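You operate a simulated robot arm through the tools that you are given. There is no shell and no other tool.

You are at the controls of a simulated robot arm. One attempt, no reset.

Task
Push in the green tea, lotus paste and bean trays; shut the blue bar.
Fine: right home on their runners in the narrow rack; leave the other trays.

It is judged by the outcome, as a careful person would: the job done as asked, and still so three seconds after it is handed in. It fails if anything else is knocked over, pushed out of place, dropped, spilled or broken.

Robot
A 7-joint arm with a fingered hand, fixed in place. Base frame: the origin is at the foot of the arm, x ahead of it, y to its left, z up. Units: cm, rad, N and s.
With the tool pointing down near the work surface it reaches from about 32 to 44 cm from the base axis. Its first joint turns from -2.897 to 2.897 rad. Payload 3.4 kg.
The tool frame sits at the grasp point between the pads (the TCP): z along the fingers, y along the line on which they close. The tips reach 2.5 cm beyond it. Largest opening 8.8 cm; the body of the gripper starts 2.9 cm behind the TCP. The gripper is a hand of 3 fingers: y runs from the thumb to the fingers, the wrist lies at [-1.3, -10.6, -17.4] in the tool frame, and closing takes about 1.5 s.
Orientation is that of the tool frame in the base frame, as [roll, pitch, yaw] about the fixed x, y, z axes, in that order (R = Rz(yaw) Ry(pitch) Rx(roll)). With the fingers straight down and the wrist toward the robot, the tool's x, y and z point along [0, 1, 0], [1, 0, 0] and [0, 0, -1] of the base frame.

Tools
- The arm moves only by the tool play_rows. Its argument "steps" is one flat list of numbers, 6 for each row, row after row: the shift along the tool's x, y, z in units of 250 mm (1.0 is 250 mm), then the turn, a rotation vector about the tool's x, y, z in units of 180 degrees (1.0 is 180 degrees). In form: [x, y, z, ax, ay, az, x, y, z, ax, ay, az, ...]. A call has 1 to 20 rows; each row is the pose to reach, as a shift and turn from the pose commanded when the call began, along the tool's axes at that moment. "grip" is the opening, from 0 (shut) to 1 (fully open), set as the call begins (left out, the last holds). A call with a number of a shift or a turn outside -1 to 1 is refused whole. A row lasts 0.2 s, in which the tool goes at most 5 cm and 0.15 rad; a call with a longer step from one row to the next is refused whole, and so is a gripper value outside its range. Where a pose cannot be reached the arm comes as near as it can. A force on the tool above 40 N (or 10 N above the force at the start of the call, whichever is more), or a blocked arm, ends the call early, and 0.2 s more pass. The fingers move at their own pace (about 7.2 cm/s each) and stop on an object; they squeeze with about 33 N. The grip force told is the motor's: it shows also when the fingers shut on nothing. Time passes only in rows, and 0.2 s behind the last, so rows that repeat a pose let the fingers close. The reply holds the time, the measured pose of the TCP, the force on the tool along the base axes, the opening and the grip force, in the units named above and with some noise, with the torque about the TCP (base axes, N m) and any sound that the robot's microphone picked up, and new pictures: "pictures" is both (left out), scene, wrist or none.
- Cameras (640 x 400 px; columns grow to the right, rows downward): "scene" is fixed at [22.16, 50.01, 143.61]; the picture's right is [-1.00, 0.04, 0.00], its down [0.01, 0.32, -0.95] and it looks along [-0.04, -0.95, -0.32] (base axes); focal length 370 px, centre (320, 200). "wrist" rides on the gripper at [5.8, -8.5, -9.9] in the tool frame; the picture's right is [-0.67, 0.35, -0.66], its down [-0.69, -0.63, 0.37] and it looks along [-0.28, 0.69, 0.66] (tool axes); focal length 261 px, centre (320, 200). There is no depth. A picture from a camera that has moved, and an enlarged one, comes with that camera's place and axes in the base frame and with its lens.
- raise_lower(by): slides the trunk up (or, below 0, down) by that many cm; the arm rides with it, the base frame stays. It gives what a move gives, with no picture.
- hand_shape(shape): the hand has 3 fingers and takes this shape, open, in about a second: jaw (thumb against the fingers, like two jaws); tri (thumb and two fingers); tip (a fingertip pinch); poke (one finger out to press); point (the index stretched); flat (the hand flat); cup (the hand cupped); fist (a fist). The gripper value then closes the fingers along that shape, each until it touches; the sizes above hold for jaw. It gives what a move gives, with no picture.
- close_up(camera, box): a new picture of the part [left, top, right, bottom] of that camera's present view, enlarged. It takes no simulated time.
- hand_in(): hands the job in; it is judged then, once.

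Places have to be worked out from the pictures, the camera data and where the tool is seen. Open the gripper and draw the arm clear of the work before you hand the job in, unless the task says otherwise.

The tools are called as a command line: name --argument value ..., lists and objects as JSON in quotes. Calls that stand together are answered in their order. play_rows: Moves the arm, as the interface text tells. Its arguments: {"type":"object","properties":{"steps":{"type":"array"},"grip":{"type":"number"},"pictures":{"type":"string","enum":["both","scene","wrist","none"]}},"required":["steps"]} The other tools are called the same way: raise_lower (by) slides the trunk up or down; hand_shape (shape) gives the hand a shape; close_up (camera, box) takes an enlarged picture of a part of a camera's view; hand_in () hands the job in.

At the start:

```text
time: 0.0
eef_pos: [20.33, -24.68, 134.41]
tool_rot: [-3.141, 0.0, 1.569]
ft_force: [-0.3, -0.5, 0.2]
torque: [0.0, 0.03, 0.02]
grip_width: 8.75
grasp_force: 0.0
shape: jaw
trunk travel left (down, up): [-52.5, 6.5]
```

scene: 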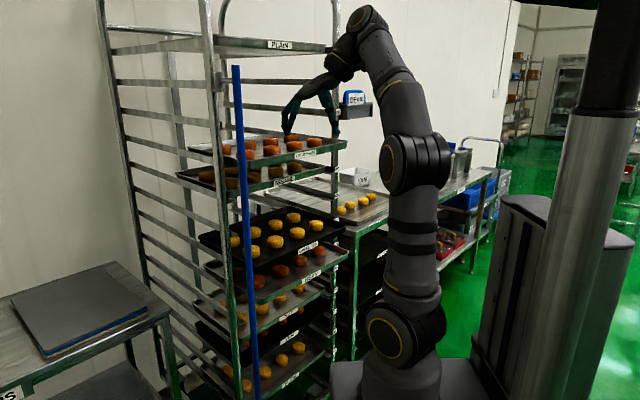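
wrist: 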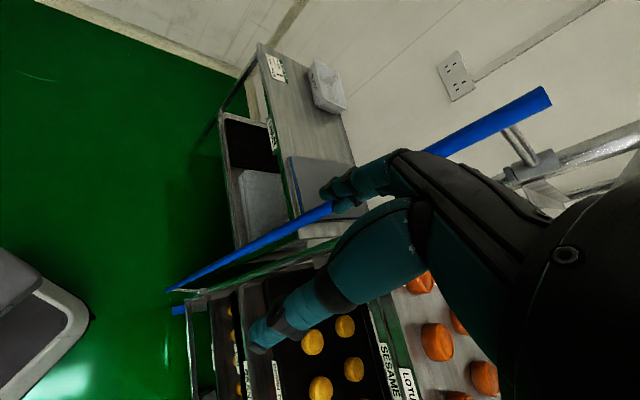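

I'll start with enlarged views of the rack, to read the tray labels and find the bar.

close_up --camera "scene" --box '[180, 110, 380, 235]'

close_up --camera "scene" --box '[180, 220, 380, 345]'

close_up --camera "scene" --box '[180, 275, 380, 400]'

close_up --camera "scene" --box '[200, 0, 400, 125]'

close_up --camera "wrist" --box '[160, 200, 480, 400]'

```text
3.20 times, centred on (280, 172) of scene
camera zoom: at [22.16, 50.01, 143.61], right [-1.0, 0.04, 0.0], down [0.01, 0.32, -0.95], along [-0.04, -0.95, -0.32], focal length 1182 px, centre (448, 288)
```

zoom: 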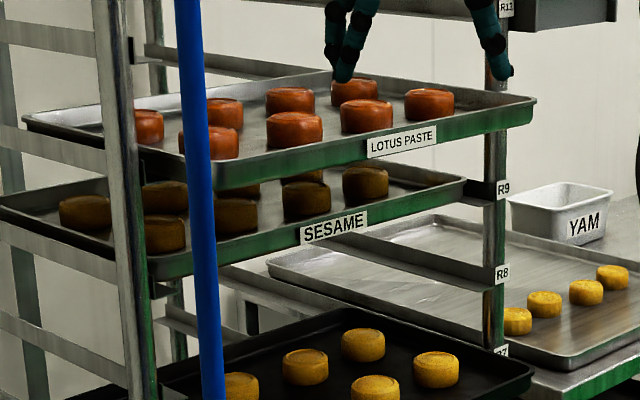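

```text
3.20 times, centred on (280, 282) of scene
camera zoom: at [22.16, 50.01, 143.61], right [-1.0, 0.04, 0.0], down [0.01, 0.32, -0.95], along [-0.04, -0.95, -0.32], focal length 1182 px, centre (448, -64)
```

zoom: 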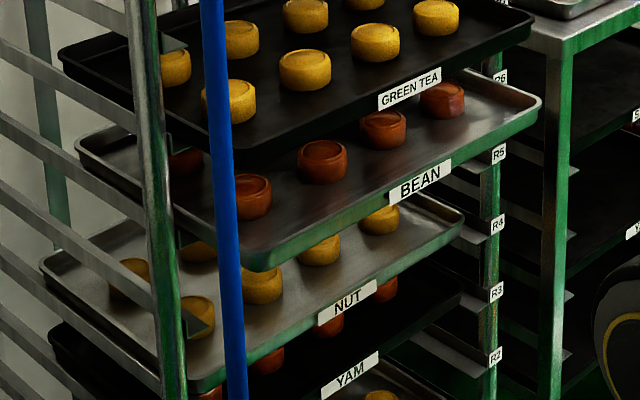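

```text
3.20 times, centred on (280, 338) of scene
camera zoom: at [22.16, 50.01, 143.61], right [-1.0, 0.04, 0.0], down [0.01, 0.32, -0.95], along [-0.04, -0.95, -0.32], focal length 1182 px, centre (448, -240)
```

zoom: 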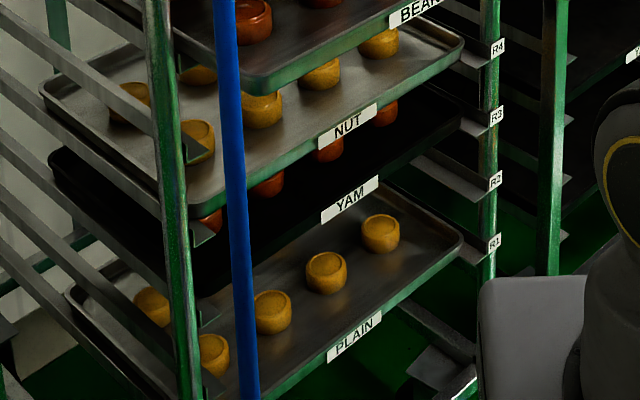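

```text
3.20 times, centred on (300, 62) of scene
camera zoom: at [22.16, 50.01, 143.61], right [-1.0, 0.04, 0.0], down [0.01, 0.32, -0.95], along [-0.04, -0.95, -0.32], focal length 1182 px, centre (384, 640)
```

zoom: 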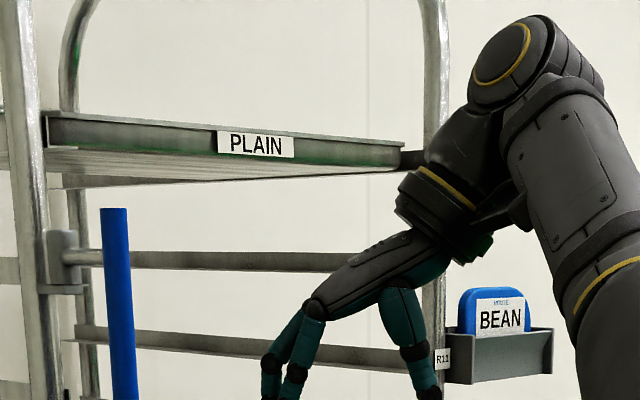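

```text
2.00 times, centred on (320, 300) of wrist
camera zoom: at [11.83, -18.7, 144.39], right [0.35, -0.67, 0.66], down [-0.63, -0.69, -0.37], along [0.69, -0.28, -0.66], focal length 521 px, centre (320, 0)
```

zoom: 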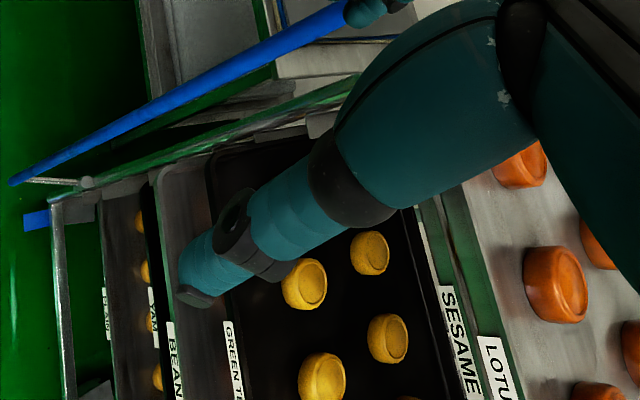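

Comparing the two views, the rack front faces the robot at about 45°. Lotus paste (z≈122.5), green tea (z≈93) and bean (z≈84) each stick out about 9–10 cm, and the other trays look home. The blue bar stands near (36,-30), swung open on its left-hand post. I'll turn the hand to face the rack, move it in front of the tray centre line and close the fingers.

play_rows --steps '[-0.11, -0.031, 0, 0, 0, 0.03125, -0.22, -0.062, 0, 0, 0, 0.0625, -0.33, -0.093, 0, 0, 0, 0.09375, -0.44, -0.124, 0, 0, 0, 0.125, -0.55, -0.155, 0, 0, 0, 0.15625, -0.66, -0.186, 0, 0, 0, 0.1875, -0.77, -0.217, 0, 0, 0, 0.21875, -0.88, -0.248, 0, 0, 0, 0.25]' --grip 0

```text
time: 1.8
eef_pos: [10.68, -43.82, 131.14]
tool_rot: [-3.138, -0.003, 0.784]
ft_force: [0.2, 0.3, -0.5]
torque: [0.0, 0.02, 0.01]
grip_width: 0.0
grasp_force: 33.1
shape: jaw
out of reach, approached as far as the arm can: row 5, 6, 7, 8
trunk travel left (down, up): [-52.5, 6.5]
camera wrist: at [8.68, -33.62, 141.12], right [-0.23, -0.72, 0.65], down [-0.93, -0.04, -0.37], along [0.29, -0.69, -0.66], focal length 261 px, centre (320, 200)
```

scene: 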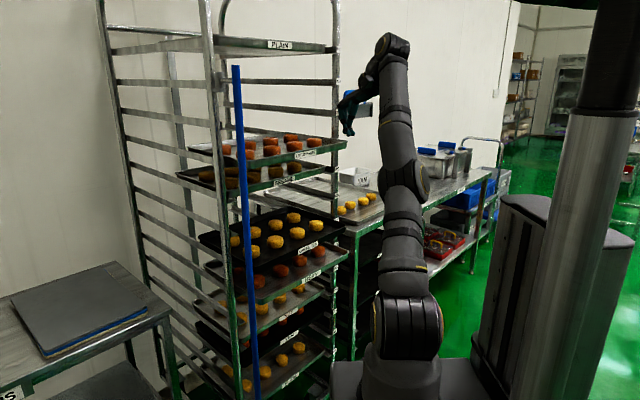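
wrist: 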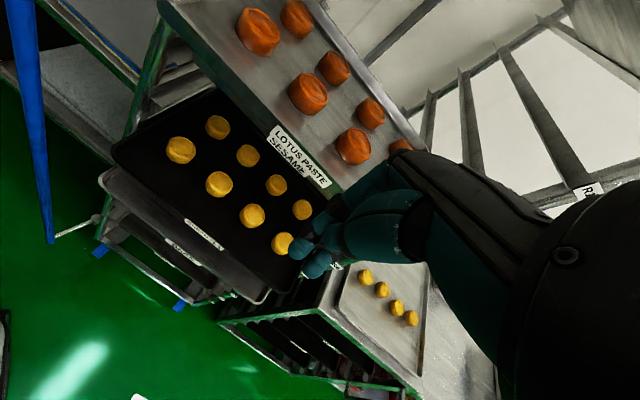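

At this height a straight-down hand can't reach any further out. Tilting the fingers forward, to point horizontally at the rack, brings the wrist back within reach, so I'll tilt about the tool x axis.

play_rows --steps '[0, 0, 0, -0.045, 0, 0, 0, 0, 0, -0.09, 0, 0, 0, 0, 0, -0.135, 0, 0, 0, 0, 0, -0.18, 0, 0, 0, 0, 0, -0.225, 0, 0, 0, 0, 0, -0.27, 0, 0, 0, 0, 0, -0.315, 0, 0, 0, 0, 0, -0.36, 0, 0, 0, 0, 0, -0.405, 0, 0, 0, 0, 0, -0.45, 0, 0, 0, 0, 0, -0.48, 0, 0]'

```text
time: 4.2
eef_pos: [2.23, -59.2, 141.71]
tool_rot: [1.632, 0.0, 0.786]
ft_force: [0.4, -0.7, -1.6]
torque: [0.02, 0.04, 0.01]
grip_width: 0.01
grasp_force: 33.2
shape: jaw
out of reach, approached as far as the arm can: row 1, 2, 3, 4, 5, 6, 7, 8, 9, 10, 11
trunk travel left (down, up): [-52.5, 6.5]
camera wrist: at [-1.1, -47.62, 133.84], right [-0.92, -0.03, 0.39], down [-0.25, -0.72, -0.65], along [0.29, -0.7, 0.65], focal length 261 px, centre (320, 200)
```

scene: 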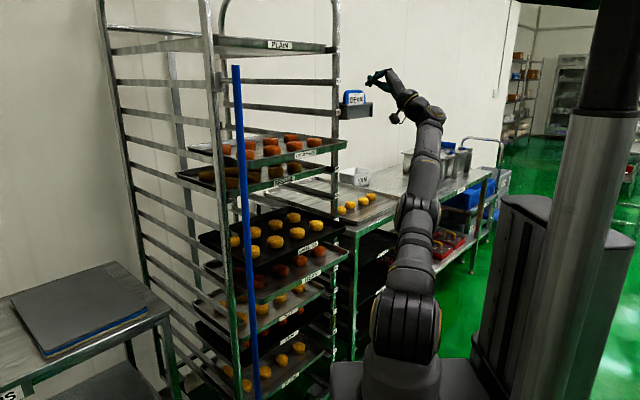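
wrist: 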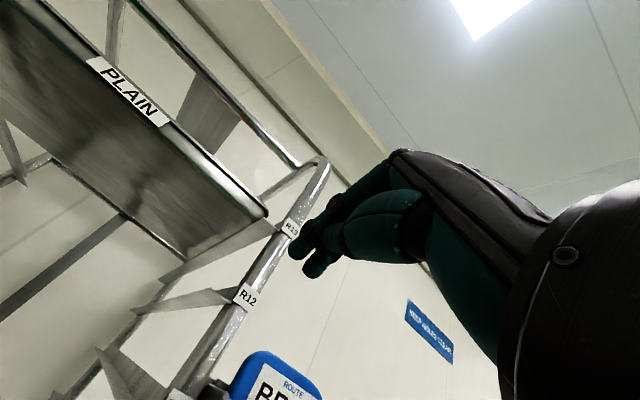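

The orientation is right, but the position drifted to (2,-59,142), so the arm is caught at a limit. I'll ease the tilt back to about 50° at the same commanded point and see where the arm settles.

play_rows --steps '[0, 0, 0, 0.04, 0, 0, 0, 0, 0, 0.08, 0, 0, 0, 0, 0, 0.12, 0, 0, 0, 0, 0, 0.16, 0, 0, 0, 0, 0, 0.2, 0, 0, 0, 0, 0, 0.2, 0, 0]'

```text
time: 5.6
eef_pos: [4.53, -55.44, 138.16]
tool_rot: [2.244, -0.001, 0.785]
ft_force: [-0.7, -0.8, -0.6]
torque: [-0.02, 0.0, 0.0]
grip_width: 0.0
grasp_force: 32.4
shape: jaw
out of reach, approached as far as the arm can: row 1, 2, 3, 4, 5, 6
trunk travel left (down, up): [-52.5, 6.5]
camera wrist: at [-0.71, -42.01, 137.56], right [-0.68, -0.26, 0.68], down [-0.56, -0.41, -0.72], along [0.47, -0.87, 0.13], focal length 261 px, centre (320, 200)
```

scene: 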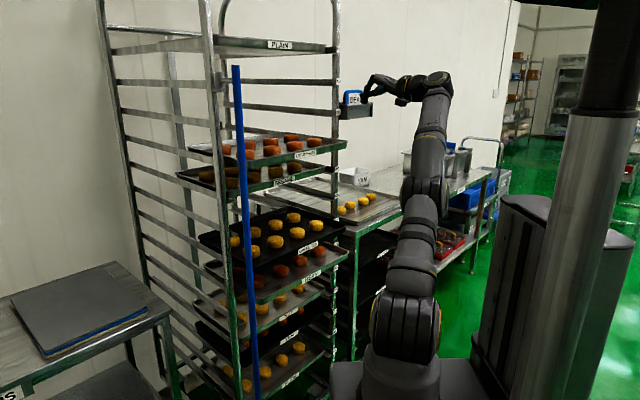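
wrist: 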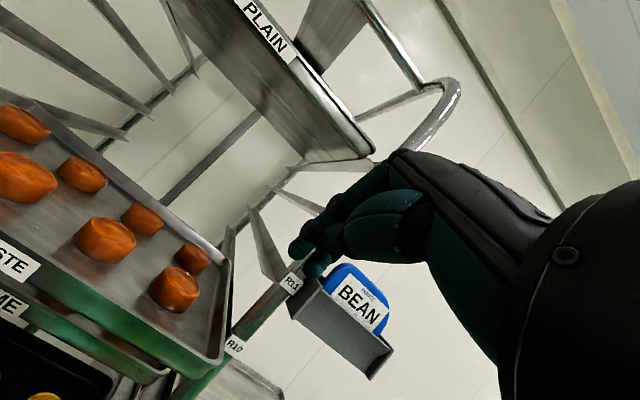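

The arm is still short of target. The 42° difference between the hand and arm directions looks like the problem. I'll point the hand more radially (about -70°) and lower it towards the lotus tray's height, which should free the wrist.

play_rows --steps '[0, -0.075, 0.06, 0, -0.0217, 0.0173, 0, -0.15, 0.12, 0, -0.0434, 0.0346, 0, -0.225, 0.18, 0, -0.0652, 0.0519, 0, -0.3, 0.24, 0, -0.0869, 0.0692, 0, -0.375, 0.299, 0, -0.1086, 0.0865, 0, -0.375, 0.299, 0, -0.1086, 0.0865]'

```text
time: 7.0
eef_pos: [1.2, -65.26, 132.64]
tool_rot: [2.26, 0.008, 0.347]
ft_force: [0.3, 0.3, -0.4]
torque: [-0.02, -0.01, 0.01]
grip_width: 0.01
grasp_force: 33.6
shape: jaw
out of reach, approached as far as the arm can: row 1, 2, 3, 4, 5, 6
trunk travel left (down, up): [-52.5, 6.5]
camera wrist: at [2.12, -51.0, 132.27], right [-0.72, 0.04, 0.69], down [-0.69, -0.12, -0.71], along [0.06, -0.99, 0.12], focal length 261 px, centre (320, 200)
```

scene: 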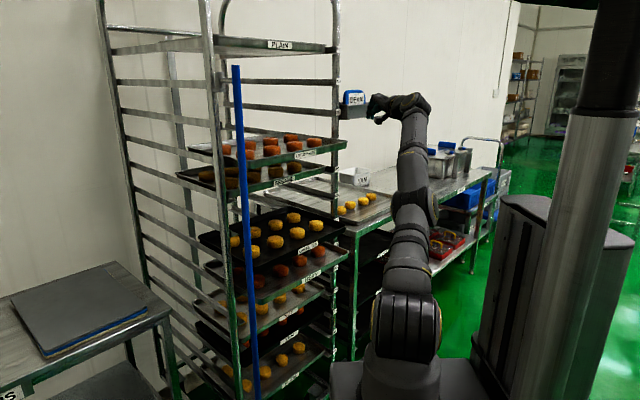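
wrist: 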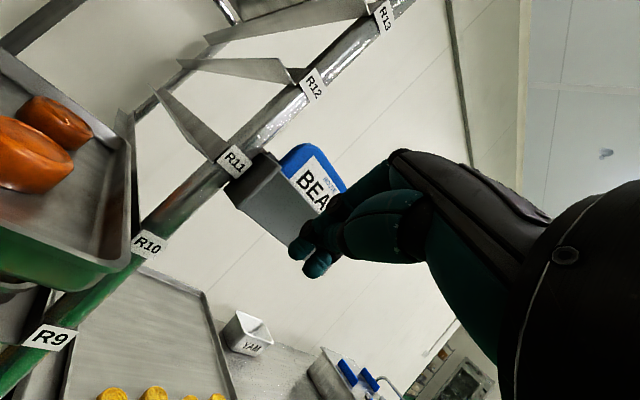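

The arm is stretching out instead of settling, which suggests a local limit. I'll ease the tilt to about 20° and draw the tool down and back to roughly (14,-40,115), where the arm should have reach again.

play_rows --steps '[0.0114, -0.047, -0.002, 0.021, 0, 0, 0.0228, -0.094, -0.004, 0.042, 0, 0, 0.034, -0.141, -0.006, 0.063, 0, 0, 0.0455, -0.188, -0.008, 0.084, 0, 0, 0.057, -0.235, -0.01, 0.105, 0, 0, 0.068, -0.282, -0.012, 0.126, 0, 0, 0.08, -0.329, -0.014, 0.147, 0, 0, 0.091, -0.376, -0.016, 0.167, 0, 0, 0.091, -0.376, -0.016, 0.167, 0, 0, 0.091, -0.376, -0.016, 0.167, 0, 0]'

```text
time: 9.2
eef_pos: [1.15, -59.4, 126.3]
tool_rot: [2.787, 0.007, 0.35]
ft_force: [-0.1, 0.3, -0.4]
torque: [0.02, -0.02, 0.02]
grip_width: 0.03
grasp_force: 33.1
shape: jaw
out of reach, approached as far as the arm can: row 2, 3, 4, 5, 6, 7, 8, 9, 10
trunk travel left (down, up): [-52.5, 6.5]
camera wrist: at [2.67, -46.58, 132.61], right [-0.59, -0.32, 0.74], down [-0.81, 0.2, -0.56], along [0.03, -0.93, -0.38], focal length 261 px, centre (320, 200)
```

scene: 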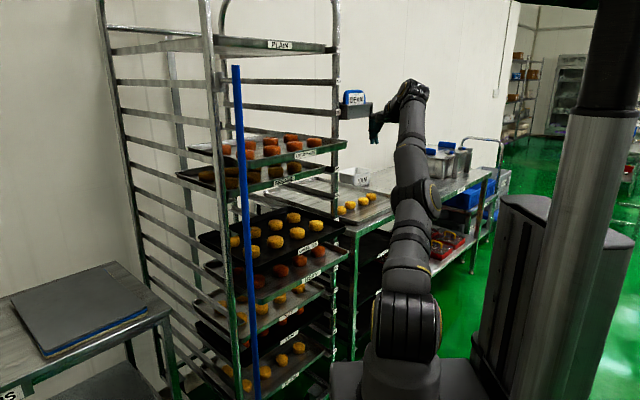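
wrist: 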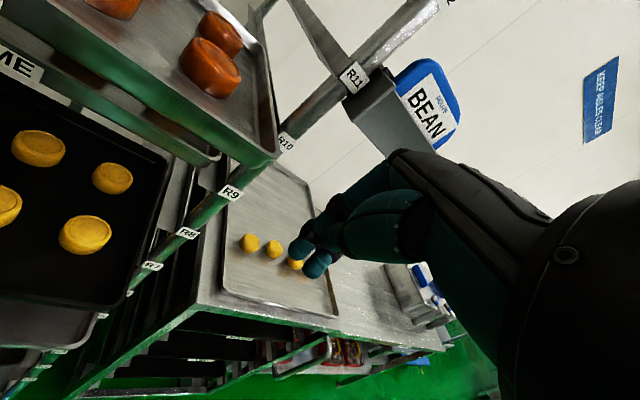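

Row 1 was in reach this time, so commands evidently start from the pose actually reached. The arm is now at (1.2,-59.4,126.3). I'll move to (14,-46.7,122), in front of the middle of the lotus tray, keeping this orientation.

play_rows --steps '[0.083, -0.042, 0.006, 0, 0, 0, 0.166, -0.084, 0.012, 0, 0, 0, 0.248, -0.126, 0.017, 0, 0, 0, 0.331, -0.168, 0.023, 0, 0, 0, 0.414, -0.21, 0.029, 0, 0, 0, 0.497, -0.252, 0.035, 0, 0, 0, 0.579, -0.294, 0.04, 0, 0, 0, 0.662, -0.336, 0.046, 0, 0, 0]'

```text
time: 11.0
eef_pos: [14.15, -56.86, 131.17]
tool_rot: [2.788, 0.008, 0.35]
ft_force: [0.1, 0.1, 0.1]
torque: [0.04, 0.03, -0.02]
grip_width: 0.0
grasp_force: 33.5
shape: jaw
out of reach, approached as far as the arm can: row 1, 2, 3, 4, 5, 6, 7, 8
trunk travel left (down, up): [-52.5, 6.5]
camera wrist: at [15.66, -44.02, 137.41], right [-0.59, -0.32, 0.74], down [-0.81, 0.2, -0.56], along [0.03, -0.93, -0.38], focal length 261 px, centre (320, 200)
```

scene: 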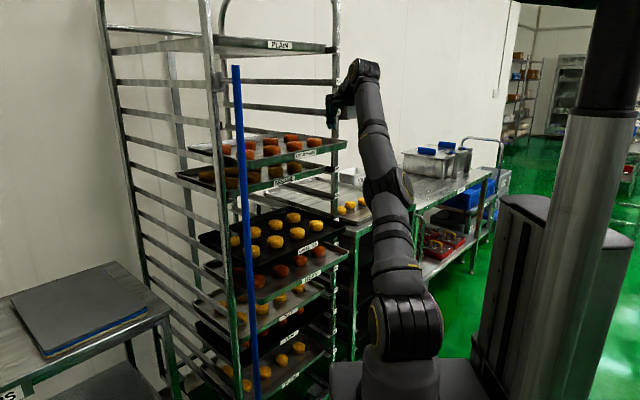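
wrist: 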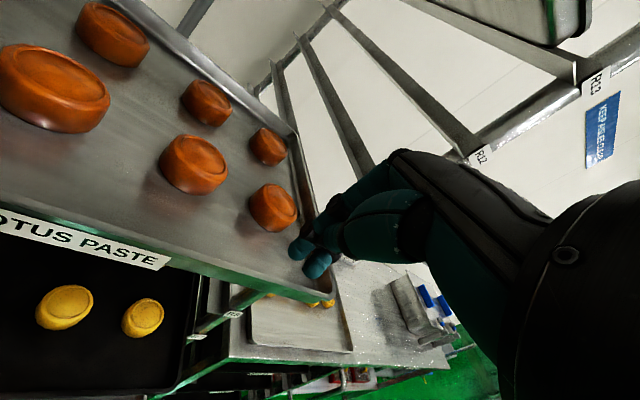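

The arm looks almost straight from shoulder to wrist, which explains why it keeps stretching. I'll ask for a plain pull-in towards the base, with the tool tipped back to vertical, to make the elbow bend.

play_rows --steps '[0.02, -0.06, 0, 0.02, 0, 0, 0.04, -0.12, 0, 0.04, 0, 0, 0.05, -0.18, 0, 0.06, 0, 0, 0.06, -0.24, 0, 0.08, 0, 0, 0.07, -0.3, 0, 0.1, 0, 0, 0.08, -0.36, 0, 0.113, 0, 0, 0.09, -0.42, 0, 0.113, 0, 0, 0.1, -0.48, 0, 0.113, 0, 0, 0.1, -0.54, 0, 0.113, 0, 0, 0.1, -0.6, 0, 0.113, 0, 0, 0.1, -0.66, 0, 0.113, 0, 0, 0.1, -0.72, 0, 0.113, 0, 0]'

```text
time: 13.6
eef_pos: [10.98, -46.6, 131.51]
tool_rot: [3.141, 0.008, 0.349]
ft_force: [0.8, -0.4, -0.8]
torque: [0.01, -0.02, 0.0]
grip_width: 0.0
grasp_force: 32.4
shape: jaw
out of reach, approached as far as the arm can: row 6, 7, 8, 9, 10, 11, 12
trunk travel left (down, up): [-52.5, 6.5]
camera wrist: at [13.59, -36.51, 141.31], right [-0.51, -0.56, 0.66], down [-0.86, 0.36, -0.36], along [-0.03, -0.75, -0.66], focal length 261 px, centre (320, 200)
```

scene: 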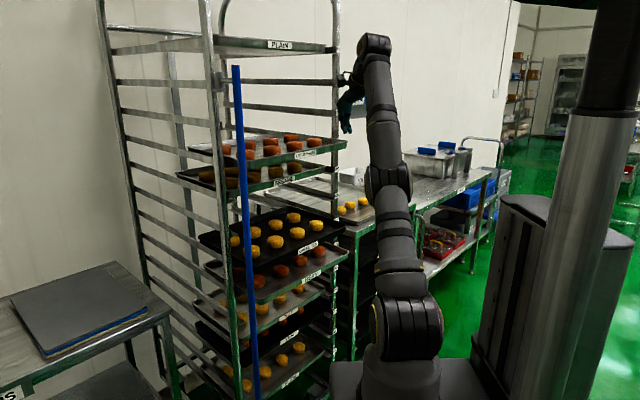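
wrist: 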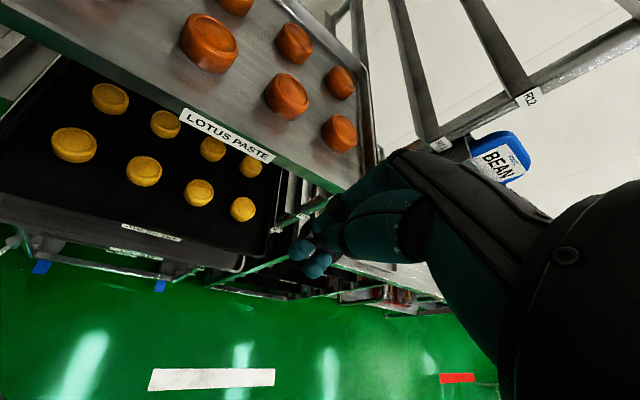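

It's still stuck near full extension, because at this height the arm is almost straight. I'll go back to the starting pose, where it had bend, and then descend before tilting.

play_rows --steps '[0.0543, -0.058, -0.0097, 0, 0, -0.0323, 0.1087, -0.116, -0.0193, 0, 0, -0.0647, 0.163, -0.174, -0.029, 0, 0, -0.097, 0.2173, -0.232, -0.0387, 0, 0, -0.1293, 0.2717, -0.29, -0.0483, 0, 0, -0.1617, 0.326, -0.348, -0.058, 0, 0, -0.194, 0.3803, -0.406, -0.0677, 0, 0, -0.2263, 0.4347, -0.464, -0.0773, 0, 0, -0.2587, 0.489, -0.522, -0.087, 0, 0, -0.291, 0.5433, -0.58, -0.0967, 0, 0, -0.3233, 0.5977, -0.638, -0.1063, 0, 0, -0.3557, 0.652, -0.696, -0.116, 0, 0, -0.388, 0.652, -0.696, -0.116, 0, 0, -0.388]'

```text
time: 16.4
eef_pos: [20.86, -24.83, 134.02]
tool_rot: [-3.134, 0.004, 1.568]
ft_force: [0.4, 0.1, -0.9]
torque: [-0.01, -0.01, 0.02]
grip_width: 0.03
grasp_force: 32.9
shape: jaw
out of reach, approached as far as the arm can: row 1, 2, 3, 4, 5, 6, 7
trunk travel left (down, up): [-52.5, 6.5]
camera wrist: at [12.33, -18.86, 143.99], right [0.35, -0.67, 0.66], down [-0.63, -0.69, -0.36], along [0.69, -0.29, -0.66], focal length 261 px, centre (320, 200)
```

scene: 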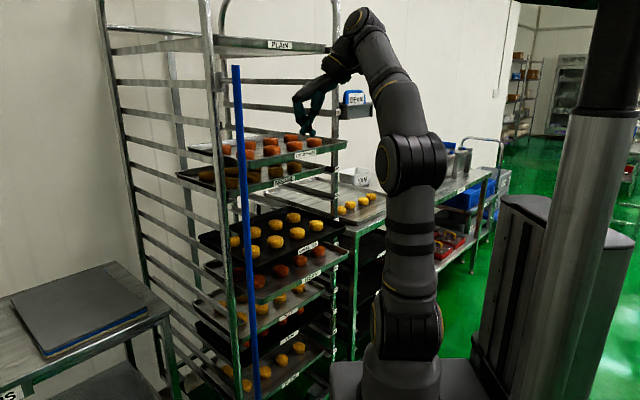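
wrist: 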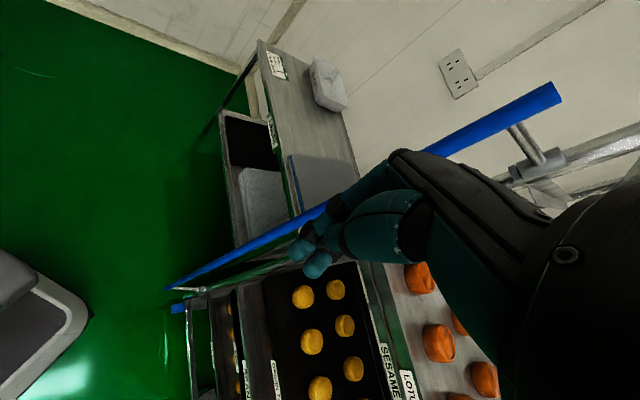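

Back in reach with the elbow bent. I'll go straight down about 20 cm here, so the arm folds further before I tilt and extend.

play_rows --steps '[0, 0, 0.1, 0, 0, 0, 0, 0, 0.2, 0, 0, 0, 0, 0, 0.3, 0, 0, 0, 0, 0, 0.4, 0, 0, 0, 0, 0, 0.5, 0, 0, 0, 0, 0, 0.6, 0, 0, 0, 0, 0, 0.7, 0, 0, 0, 0, 0, 0.8, 0, 0, 0, 0, 0, 0.8, 0, 0, 0]'

```text
time: 18.4
eef_pos: [20.69, -24.95, 113.94]
tool_rot: [-3.135, 0.003, 1.568]
ft_force: [-0.7, 0.4, 0.2]
torque: [0.03, 0.02, 0.0]
grip_width: 0.0
grasp_force: 33.4
shape: jaw
trunk travel left (down, up): [-52.5, 6.5]
camera wrist: at [12.09, -18.98, 123.86], right [0.35, -0.67, 0.66], down [-0.63, -0.69, -0.36], along [0.69, -0.29, -0.66], focal length 261 px, centre (320, 200)
```

scene: 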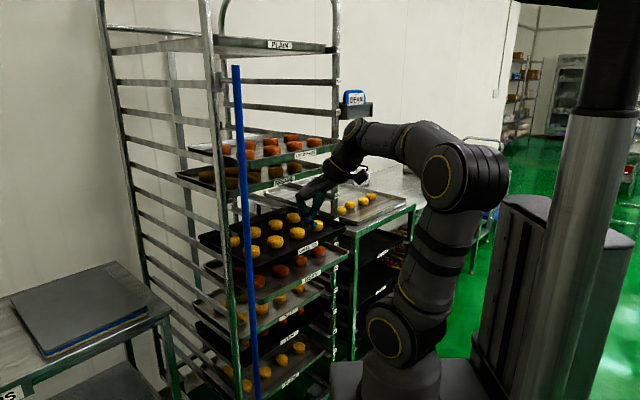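
wrist: 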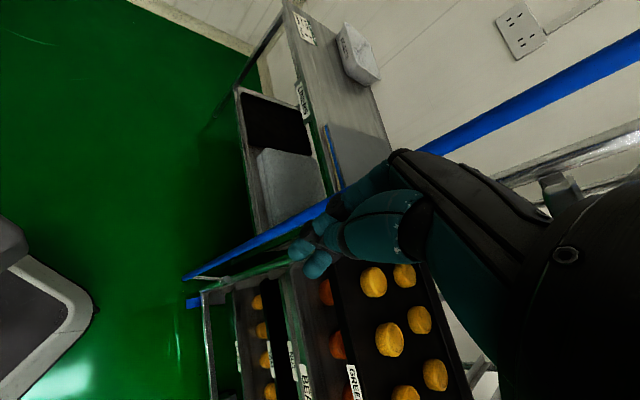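

The elbow is well folded now. I'll turn the hand towards the rack (-45°) while shifting to about (17,-34), still within the tool-down range.

play_rows --steps '[-0.045, -0.0185, 0, 0, 0, 0.03125, -0.09, -0.037, 0, 0, 0, 0.0625, -0.135, -0.0555, 0, 0, 0, 0.09375, -0.18, -0.074, 0, 0, 0, 0.125, -0.225, -0.0925, 0, 0, 0, 0.15625, -0.27, -0.111, 0, 0, 0, 0.1875, -0.315, -0.1295, 0, 0, 0, 0.21875, -0.36, -0.148, 0, 0, 0, 0.25, -0.36, -0.148, 0, 0, 0, 0.25]'

```text
time: 20.4
eef_pos: [16.95, -33.92, 114.17]
tool_rot: [-3.141, 0.008, 0.782]
ft_force: [0.3, 0.1, -0.6]
torque: [-0.01, -0.03, 0.01]
grip_width: 0.0
grasp_force: 33.0
shape: jaw
trunk travel left (down, up): [-52.5, 6.5]
camera wrist: at [15.08, -23.71, 124.04], right [-0.23, -0.72, 0.66], down [-0.93, -0.04, -0.36], along [0.28, -0.7, -0.66], focal length 261 px, centre (320, 200)
```

scene: 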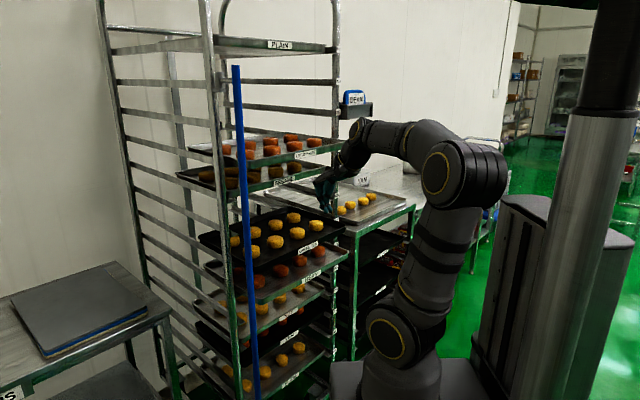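
wrist: 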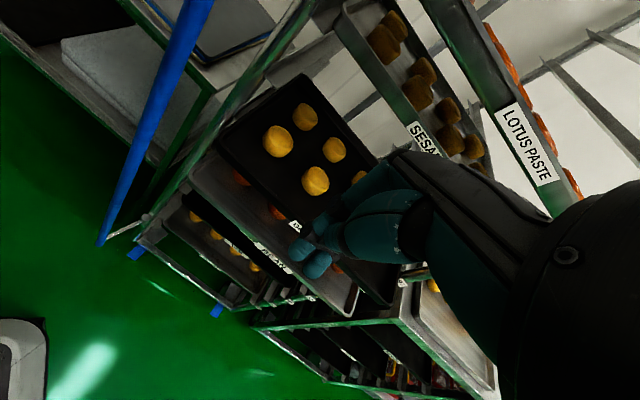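

That pose was reached exactly. Now I'll tilt the fingers forward by 60° while moving out to the tray centre line (about n=-44, clear of the tray fronts) at z≈118.

play_rows --steps '[-0.055, 0.0405, -0.02, -0.0416, 0, 0, -0.11, 0.081, -0.04, -0.0832, 0, 0, -0.165, 0.1215, -0.06, -0.125, 0, 0, -0.22, 0.162, -0.08, -0.1665, 0, 0, -0.275, 0.2025, -0.1, -0.208, 0, 0, -0.33, 0.243, -0.12, -0.25, 0, 0, -0.385, 0.2835, -0.14, -0.2915, 0, 0, -0.44, 0.324, -0.16, -0.333, 0, 0, -0.44, 0.324, -0.16, -0.333, 0, 0]'

```text
time: 21.8
eef_pos: [17.45, -44.12, 113.89]
tool_rot: [2.565, 0.192, 0.785]
ft_force: [-0.4, -0.5, 0.0]
torque: [0.06, 0.0, -0.01]
grip_width: 0.03
grasp_force: 33.1
shape: jaw
trunk travel left (down, up): [-52.5, 6.5]
stopped in row 7: the arm was blocked; the commanded pose is now the measured one
camera wrist: at [13.04, -30.71, 116.32], right [-0.41, -0.32, 0.85], down [-0.79, -0.33, -0.51], along [0.45, -0.89, -0.12], focal length 261 px, centre (320, 200)
```

scene: 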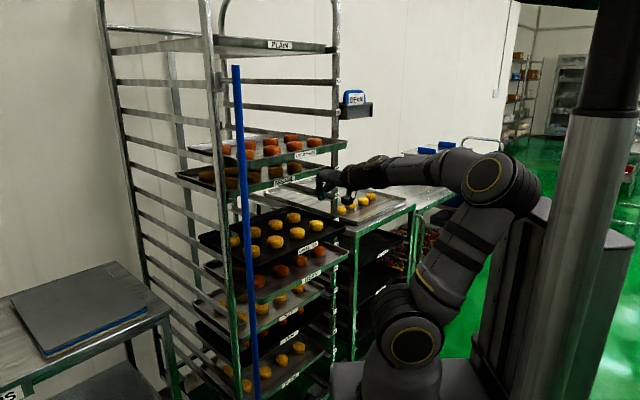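
wrist: 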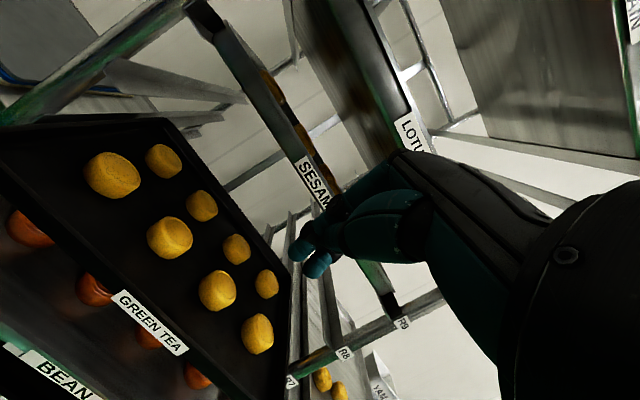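

The arm stopped because the elbow swung back against its own column, with the arm plane facing +x. I'll undo the tilt, bring the hand round in front of the robot, then sweep the arm round to the rack on the first joint so the elbow stays clear.

play_rows --steps '[0.0445, -0.0365, -0.0365, 0.0305, 0.0099, 0.0029, 0.089, -0.073, -0.073, 0.061, 0.0198, 0.0059, 0.1335, -0.1095, -0.1095, 0.0915, 0.0297, 0.0088, 0.178, -0.146, -0.146, 0.122, 0.0396, 0.0117, 0.2225, -0.1825, -0.1825, 0.1525, 0.0495, 0.0147, 0.267, -0.219, -0.219, 0.183, 0.0594, 0.0176, 0.267, -0.219, -0.219, 0.183, 0.0594, 0.0176]' --pictures "scene"

```text
time: 23.4
eef_pos: [16.9, -33.99, 114.33]
tool_rot: [3.137, -0.006, 0.783]
ft_force: [0.1, 0.2, -0.2]
torque: [0.01, 0.03, -0.01]
grip_width: 0.0
grasp_force: 33.1
shape: jaw
trunk travel left (down, up): [-52.5, 6.5]
```

scene: 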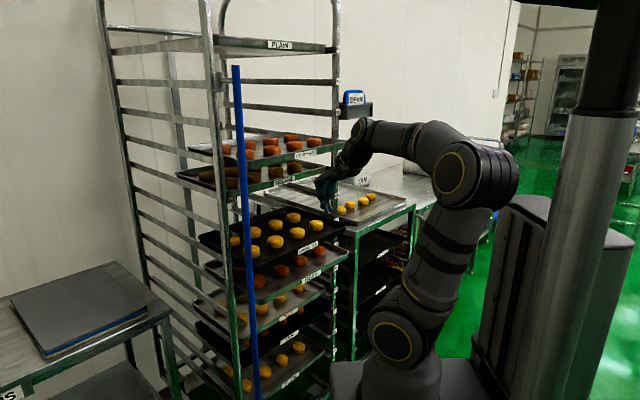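

The pose is restored. Next I'll swing the tool round to the front of the robot in two stages, staying well clear of the blue bar at (36,-30).

play_rows --steps '[0.083, -0.027, 0, 0, 0, -0.03125, 0.166, -0.0535, 0, 0, 0, -0.0625, 0.249, -0.08, 0, 0, 0, -0.09375, 0.332, -0.107, 0, 0, 0, -0.125, 0.415, -0.134, 0, 0, 0, -0.15625, 0.498, -0.1605, 0, 0, 0, -0.1875, 0.581, -0.187, 0, 0, 0, -0.21875, 0.664, -0.214, 0, 0, 0, -0.25]' --pictures "none"

play_rows --steps '[0.1, 0.053, 0, 0, 0, 0, 0.2, 0.107, 0, 0, 0, 0, 0.3, 0.16, 0, 0, 0, 0, 0.4, 0.213, 0, 0, 0, 0, 0.5, 0.266, 0, 0, 0, 0, 0.62, 0.32, 0, 0, 0, 0, 0.62, 0.32, 0, 0, 0, 0]'

```text
time: 25.2
eef_pos: [24.9, -18.58, 113.97]
tool_rot: [-3.123, -0.011, 1.555]
ft_force: [0.1, 0.0, -0.3]
torque: [0.01, 0.0, 0.02]
grip_width: 0.0
grasp_force: 33.1
shape: jaw
trunk travel left (down, up): [-52.5, 6.5]
```

```text
time: 26.8
eef_pos: [33.0, -3.1, 114.02]
tool_rot: [3.139, -0.002, 1.562]
ft_force: [-0.2, 0.2, -0.2]
torque: [-0.04, 0.01, -0.01]
grip_width: 0.0
grasp_force: 33.0
shape: jaw
trunk travel left (down, up): [-52.5, 6.5]
camera wrist: at [24.37, 2.78, 123.97], right [0.34, -0.67, 0.65], down [-0.64, -0.68, -0.37], along [0.69, -0.29, -0.66], focal length 261 px, centre (320, 200)
```

scene: 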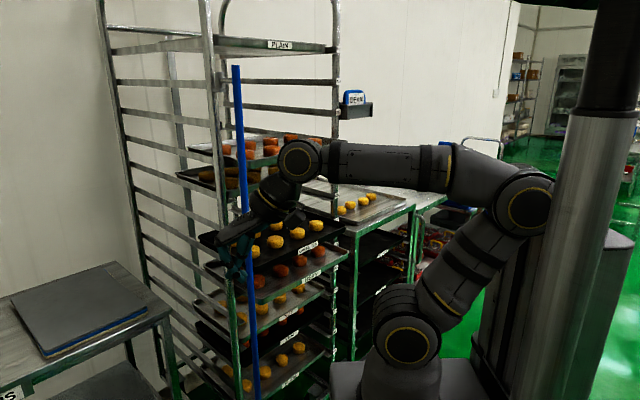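
wrist: 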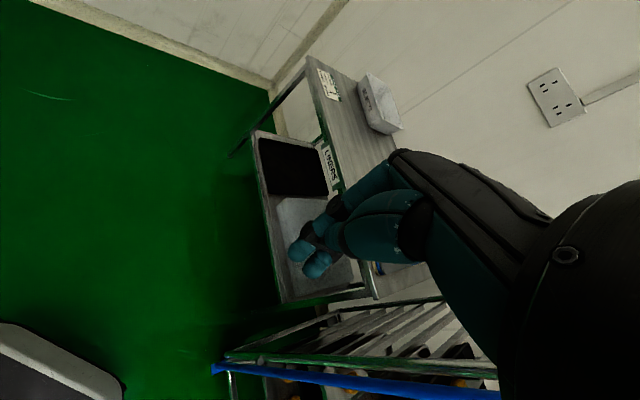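

The arm shape is now clear: the shoulder is near z≈101 and the arm lies in the x–z plane. I'll sweep the tool around the base axis at r≈33, with the hand turning along, so mainly the first joint moves towards the rack.

play_rows --steps '[-0.165, -0.026, 0, 0, 0, 0.0401, -0.325, -0.072, 0, 0, 0, 0.0802, -0.479, -0.139, 0, 0, 0, 0.1203, -0.622, -0.224, 0, 0, 0, 0.1604, -0.754, -0.326, 0, 0, 0, 0.2005, -0.872, -0.445, 0, 0, 0, 0.2406, -0.974, -0.577, 0, 0, 0, 0.2807, -0.974, -0.577, 0, 0, 0, 0.2807]'

```text
time: 28.6
eef_pos: [18.27, -27.46, 114.13]
tool_rot: [3.135, -0.009, 0.684]
ft_force: [-0.8, 0.1, 0.6]
torque: [0.0, -0.01, -0.05]
grip_width: 0.0
grasp_force: 32.9
shape: jaw
trunk travel left (down, up): [-52.5, 6.5]
camera wrist: at [17.36, -17.23, 124.2], right [-0.31, -0.69, 0.65], down [-0.93, 0.05, -0.38], along [0.23, -0.72, -0.66], focal length 261 px, centre (320, 200)
```

scene: 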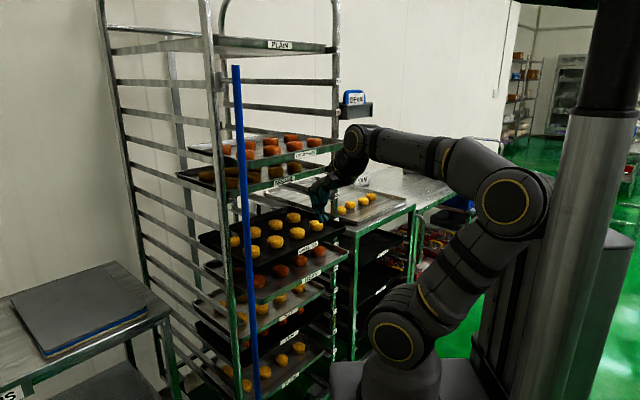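
wrist: 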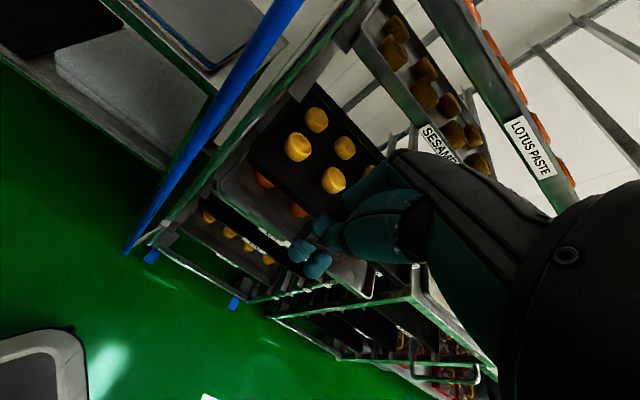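

The solver keeps the elbow pointing to -x, so I'll use height to keep it clear of the column. With the hand about 33 cm above the shoulder, the wrist distance stays around 50 cm and the elbow tucks in. First I'll raise to z≈134 and square the yaw at -45°.

play_rows --steps '[0, 0, -0.1, 0, 0, -0.004, 0, 0, -0.2, 0, 0, -0.008, 0, 0, -0.3, 0, 0, -0.012, 0, 0, -0.4, 0, 0, -0.016, 0, 0, -0.5, 0, 0, -0.02, 0, 0, -0.6, 0, 0, -0.024, 0, 0, -0.7, 0, 0, -0.028, 0, 0, -0.8, 0, 0, -0.032]' --pictures "none"

```text
time: 30.4
eef_pos: [18.3, -27.37, 134.28]
tool_rot: [3.135, -0.008, 0.788]
ft_force: [0.2, -0.3, -0.2]
torque: [0.01, -0.03, -0.04]
grip_width: 0.0
grasp_force: 33.6
shape: jaw
trunk travel left (down, up): [-52.5, 6.5]
```

Now I'll do the combined move: tilt to 60° while moving out to the tray centre line at n≈-48, with z held at 134, above the lotus tray's front edge.

play_rows --steps '[-0.0738, 0.0698, 0, -0.037, 0, 0, -0.1476, 0.1396, 0, -0.074, 0, 0, -0.2213, 0.2093, 0, -0.111, 0, 0, -0.2951, 0.2791, 0, -0.148, 0, 0, -0.3689, 0.3489, 0, -0.185, 0, 0, -0.4427, 0.4187, 0, -0.222, 0, 0, -0.5164, 0.4884, 0, -0.259, 0, 0, -0.5902, 0.5582, 0, -0.296, 0, 0, -0.664, 0.628, 0, -0.333, 0, 0, -0.664, 0.628, 0, -0.333, 0, 0]'

```text
time: 32.5
eef_pos: [23.58, -47.39, 135.09]
tool_rot: [2.193, 0.194, 0.791]
ft_force: [-0.2, -1.0, -0.4]
torque: [0.01, 0.01, 0.01]
grip_width: 0.0
grasp_force: 32.1
shape: jaw
trunk travel left (down, up): [-52.5, 6.5]
stopped in row 10: the arm was blocked; the commanded pose is now the measured one
camera wrist: at [17.96, -34.33, 132.79], right [-0.61, -0.15, 0.78], down [-0.62, -0.53, -0.58], along [0.5, -0.84, 0.23], focal length 261 px, centre (320, 200)
```

scene: 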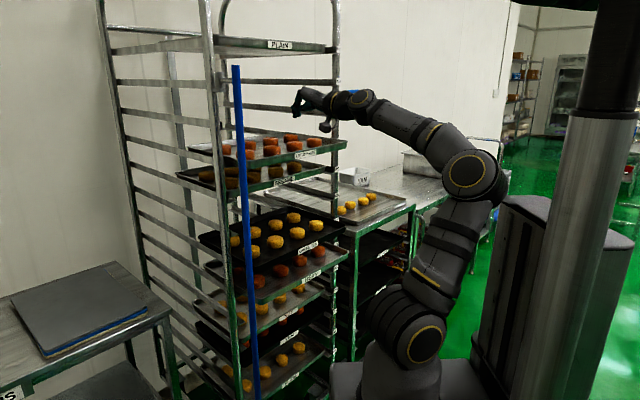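
wrist: 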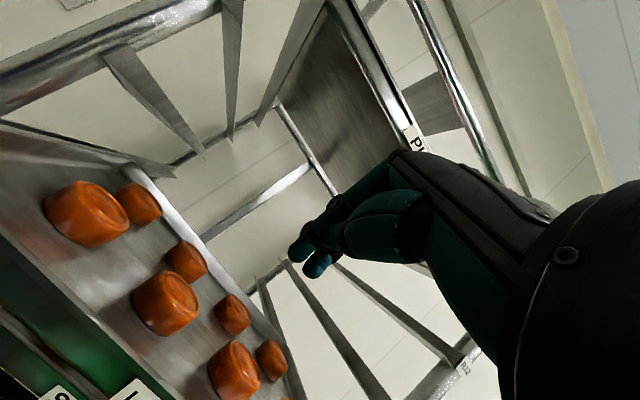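

It blocked again, this time with the elbow near the grey casing beside the column. I'll look more closely at that area.

close_up --camera "scene" --box '[320, 80, 640, 400]'

```text
1.25 times, centred on (480, 240) of scene
camera zoom: at [22.16, 50.01, 143.61], right [-1.0, 0.04, 0.0], down [0.01, 0.32, -0.95], along [-0.04, -0.95, -0.32], focal length 462 px, centre (120, 150)
```

zoom: 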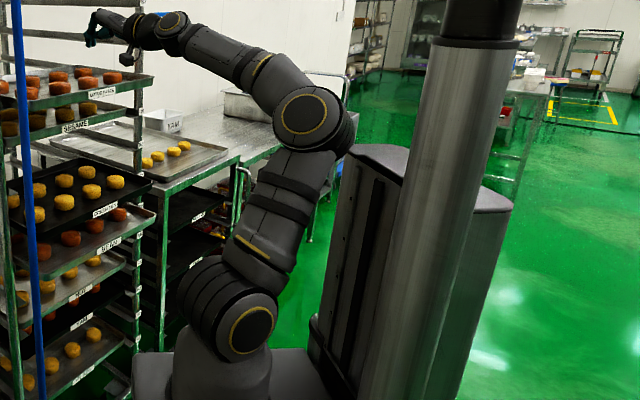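

The elbow is touching the top edge of the robot's own lift tower, so it can't lean any further that way. If the hand points more along -y (about -80°), the wrist and elbow move to +x, off the tower, and the fingertip can still travel along the push direction. I'll do that turn now and back off slightly.

play_rows --steps '[0, -0.0092, -0.0128, 0.0038, -0.0246, 0.0322, 0, -0.0184, -0.0256, 0.0075, -0.0492, 0.0645, 0, -0.0276, -0.0384, 0.0113, -0.0739, 0.0967, 0, -0.0368, -0.0512, 0.015, -0.0985, 0.129, 0, -0.046, -0.064, 0.0188, -0.1231, 0.1612, 0, -0.046, -0.064, 0.0188, -0.1231, 0.1612]'

```text
time: 33.9
eef_pos: [21.78, -46.27, 134.95]
tool_rot: [2.197, -0.01, 0.184]
ft_force: [-0.4, -0.4, 0.8]
torque: [-0.03, -0.01, 0.1]
grip_width: 0.01
grasp_force: 33.2
shape: jaw
out of reach, approached as far as the arm can: row 4, 5
trunk travel left (down, up): [-52.5, 6.5]
camera wrist: at [25.06, -32.36, 133.99], right [-0.72, 0.2, 0.66], down [-0.68, -0.05, -0.73], along [-0.11, -0.98, 0.17], focal length 261 px, centre (320, 200)
```

scene: 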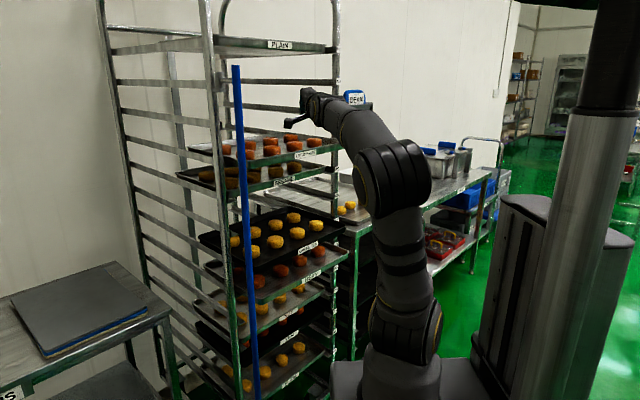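
wrist: 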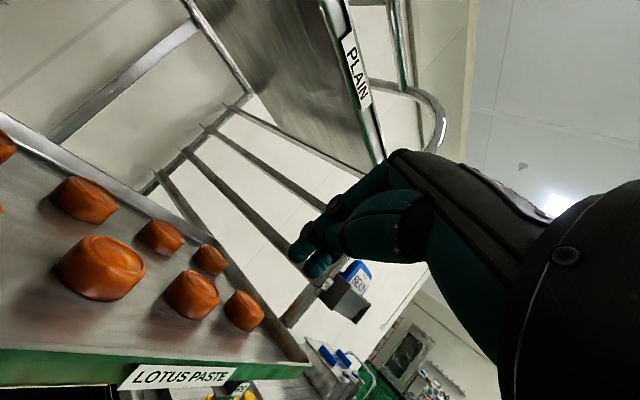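

That worked: the elbow swung clear of the tower and the arm now points radially at the rack, with the hand at about -80° and tilted 54°. I'll lower the whole arm with the trunk so the fingertip comes level with the lotus tray's front edge (tip z≈122.3).

raise_lower --by -11.1

```text
time: 35.3
eef_pos: [21.93, -46.08, 123.86]
tool_rot: [2.194, -0.007, 0.178]
ft_force: [-0.1, 0.3, 0.4]
torque: [0.01, 0.02, 0.0]
grip_width: 0.0
grasp_force: 33.1
shape: jaw
trunk travel left (down, up): [-41.4, 17.6]
```

Now I'll shift sideways towards the tray's centre (u from -17 to about -21) without going forward, then check alignment.

play_rows --steps '[-0.04, 0.015, 0.02, 0, 0, 0, -0.08, 0.025, 0.034, 0, 0, 0, -0.12, 0.035, 0.048, 0, 0, 0, -0.12, 0.035, 0.048, 0, 0, 0]'

close_up --camera "scene" --box '[230, 80, 390, 180]'

```text
time: 36.3
eef_pos: [19.07, -48.03, 123.99]
tool_rot: [2.193, -0.005, 0.178]
ft_force: [0.6, 0.8, -0.3]
torque: [0.01, -0.03, 0.04]
grip_width: 0.01
grasp_force: 33.4
shape: jaw
trunk travel left (down, up): [-41.4, 17.6]
camera wrist: at [22.47, -34.2, 122.92], right [-0.72, 0.2, 0.66], down [-0.68, -0.05, -0.73], along [-0.11, -0.98, 0.18], focal length 261 px, centre (320, 200)
```

scene: 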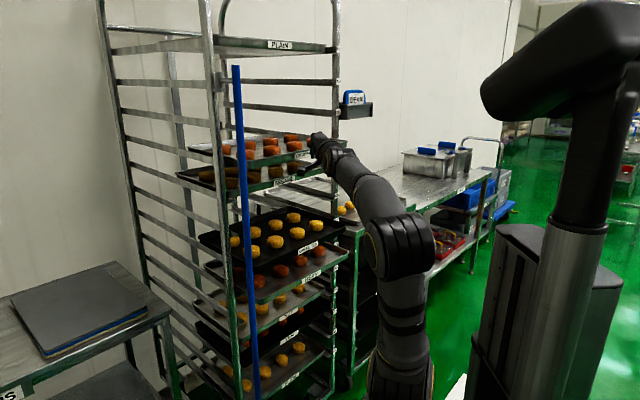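
wrist: 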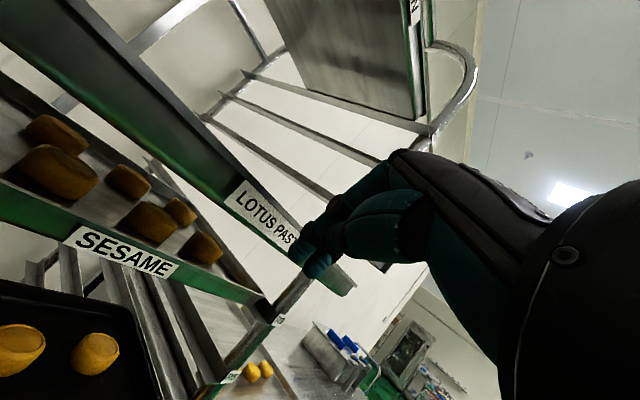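

```text
4.00 times, centred on (310, 130) of scene
camera zoom: at [22.16, 50.01, 143.61], right [-1.0, 0.04, 0.0], down [0.01, 0.32, -0.95], along [-0.04, -0.95, -0.32], focal length 1478 px, centre (360, 480)
```

zoom: 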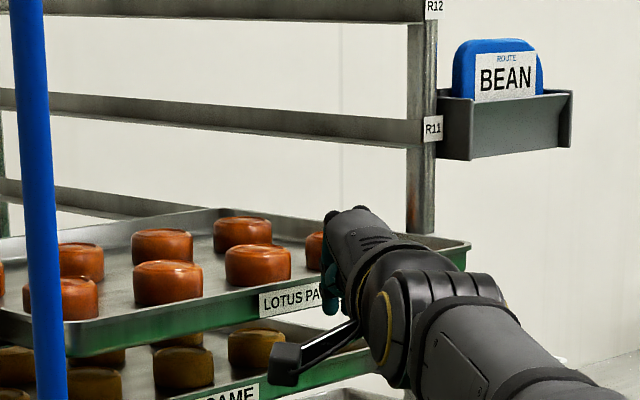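

The fingertip is level with the LOTUS PASTE label, about 3 cm short of the tray edge and near its middle. I'll push along the runner direction in 1 cm rows, first for 8 cm.

play_rows --steps '[0.0228, 0.0192, 0.0267, 0, 0, 0, 0.0457, 0.0383, 0.0533, 0, 0, 0, 0.0685, 0.0575, 0.08, 0, 0, 0, 0.0913, 0.0766, 0.1067, 0, 0, 0, 0.1142, 0.0958, 0.1334, 0, 0, 0, 0.137, 0.1149, 0.16, 0, 0, 0, 0.1598, 0.1341, 0.1867, 0, 0, 0, 0.1826, 0.1532, 0.2134, 0, 0, 0]'

close_up --camera "scene" --box '[200, 80, 400, 205]'

```text
time: 38.1
eef_pos: [23.57, -51.48, 123.72]
tool_rot: [2.194, -0.007, 0.18]
ft_force: [0.4, 2.2, 5.1]
torque: [-0.04, 0.01, 0.05]
grip_width: 0.0
grasp_force: 33.2
shape: jaw
out of reach, approached as far as the arm can: row 6, 7, 8
trunk travel left (down, up): [-41.4, 17.6]
camera wrist: at [26.96, -37.53, 122.6], right [-0.72, 0.2, 0.66], down [-0.68, -0.05, -0.73], along [-0.11, -0.98, 0.18], focal length 261 px, centre (320, 200)
```

scene: 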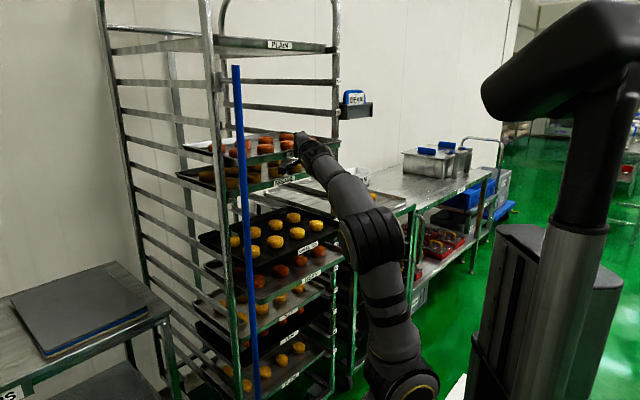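
wrist: 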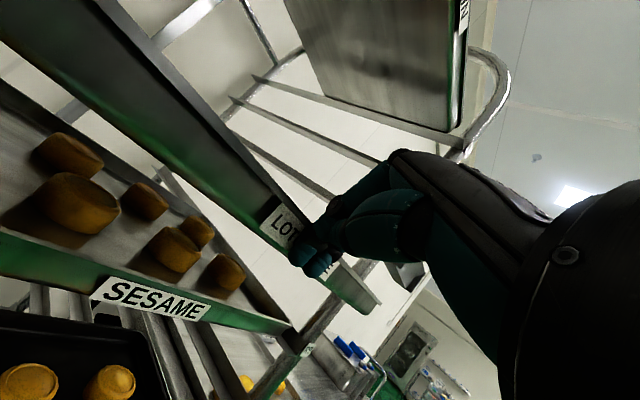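

```text
3.20 times, centred on (300, 142) of scene
camera zoom: at [22.16, 50.01, 143.61], right [-1.0, 0.04, 0.0], down [0.01, 0.32, -0.95], along [-0.04, -0.95, -0.32], focal length 1182 px, centre (384, 384)
```

zoom: 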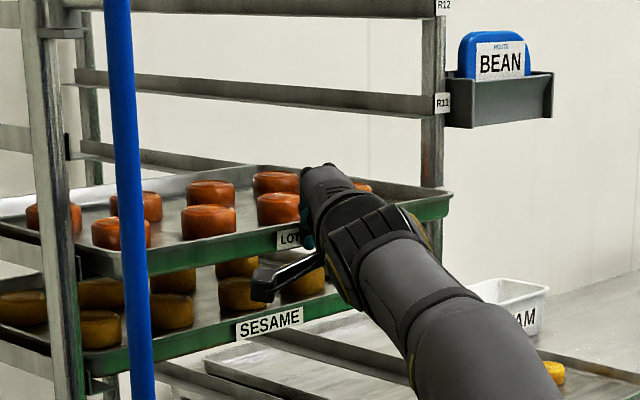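

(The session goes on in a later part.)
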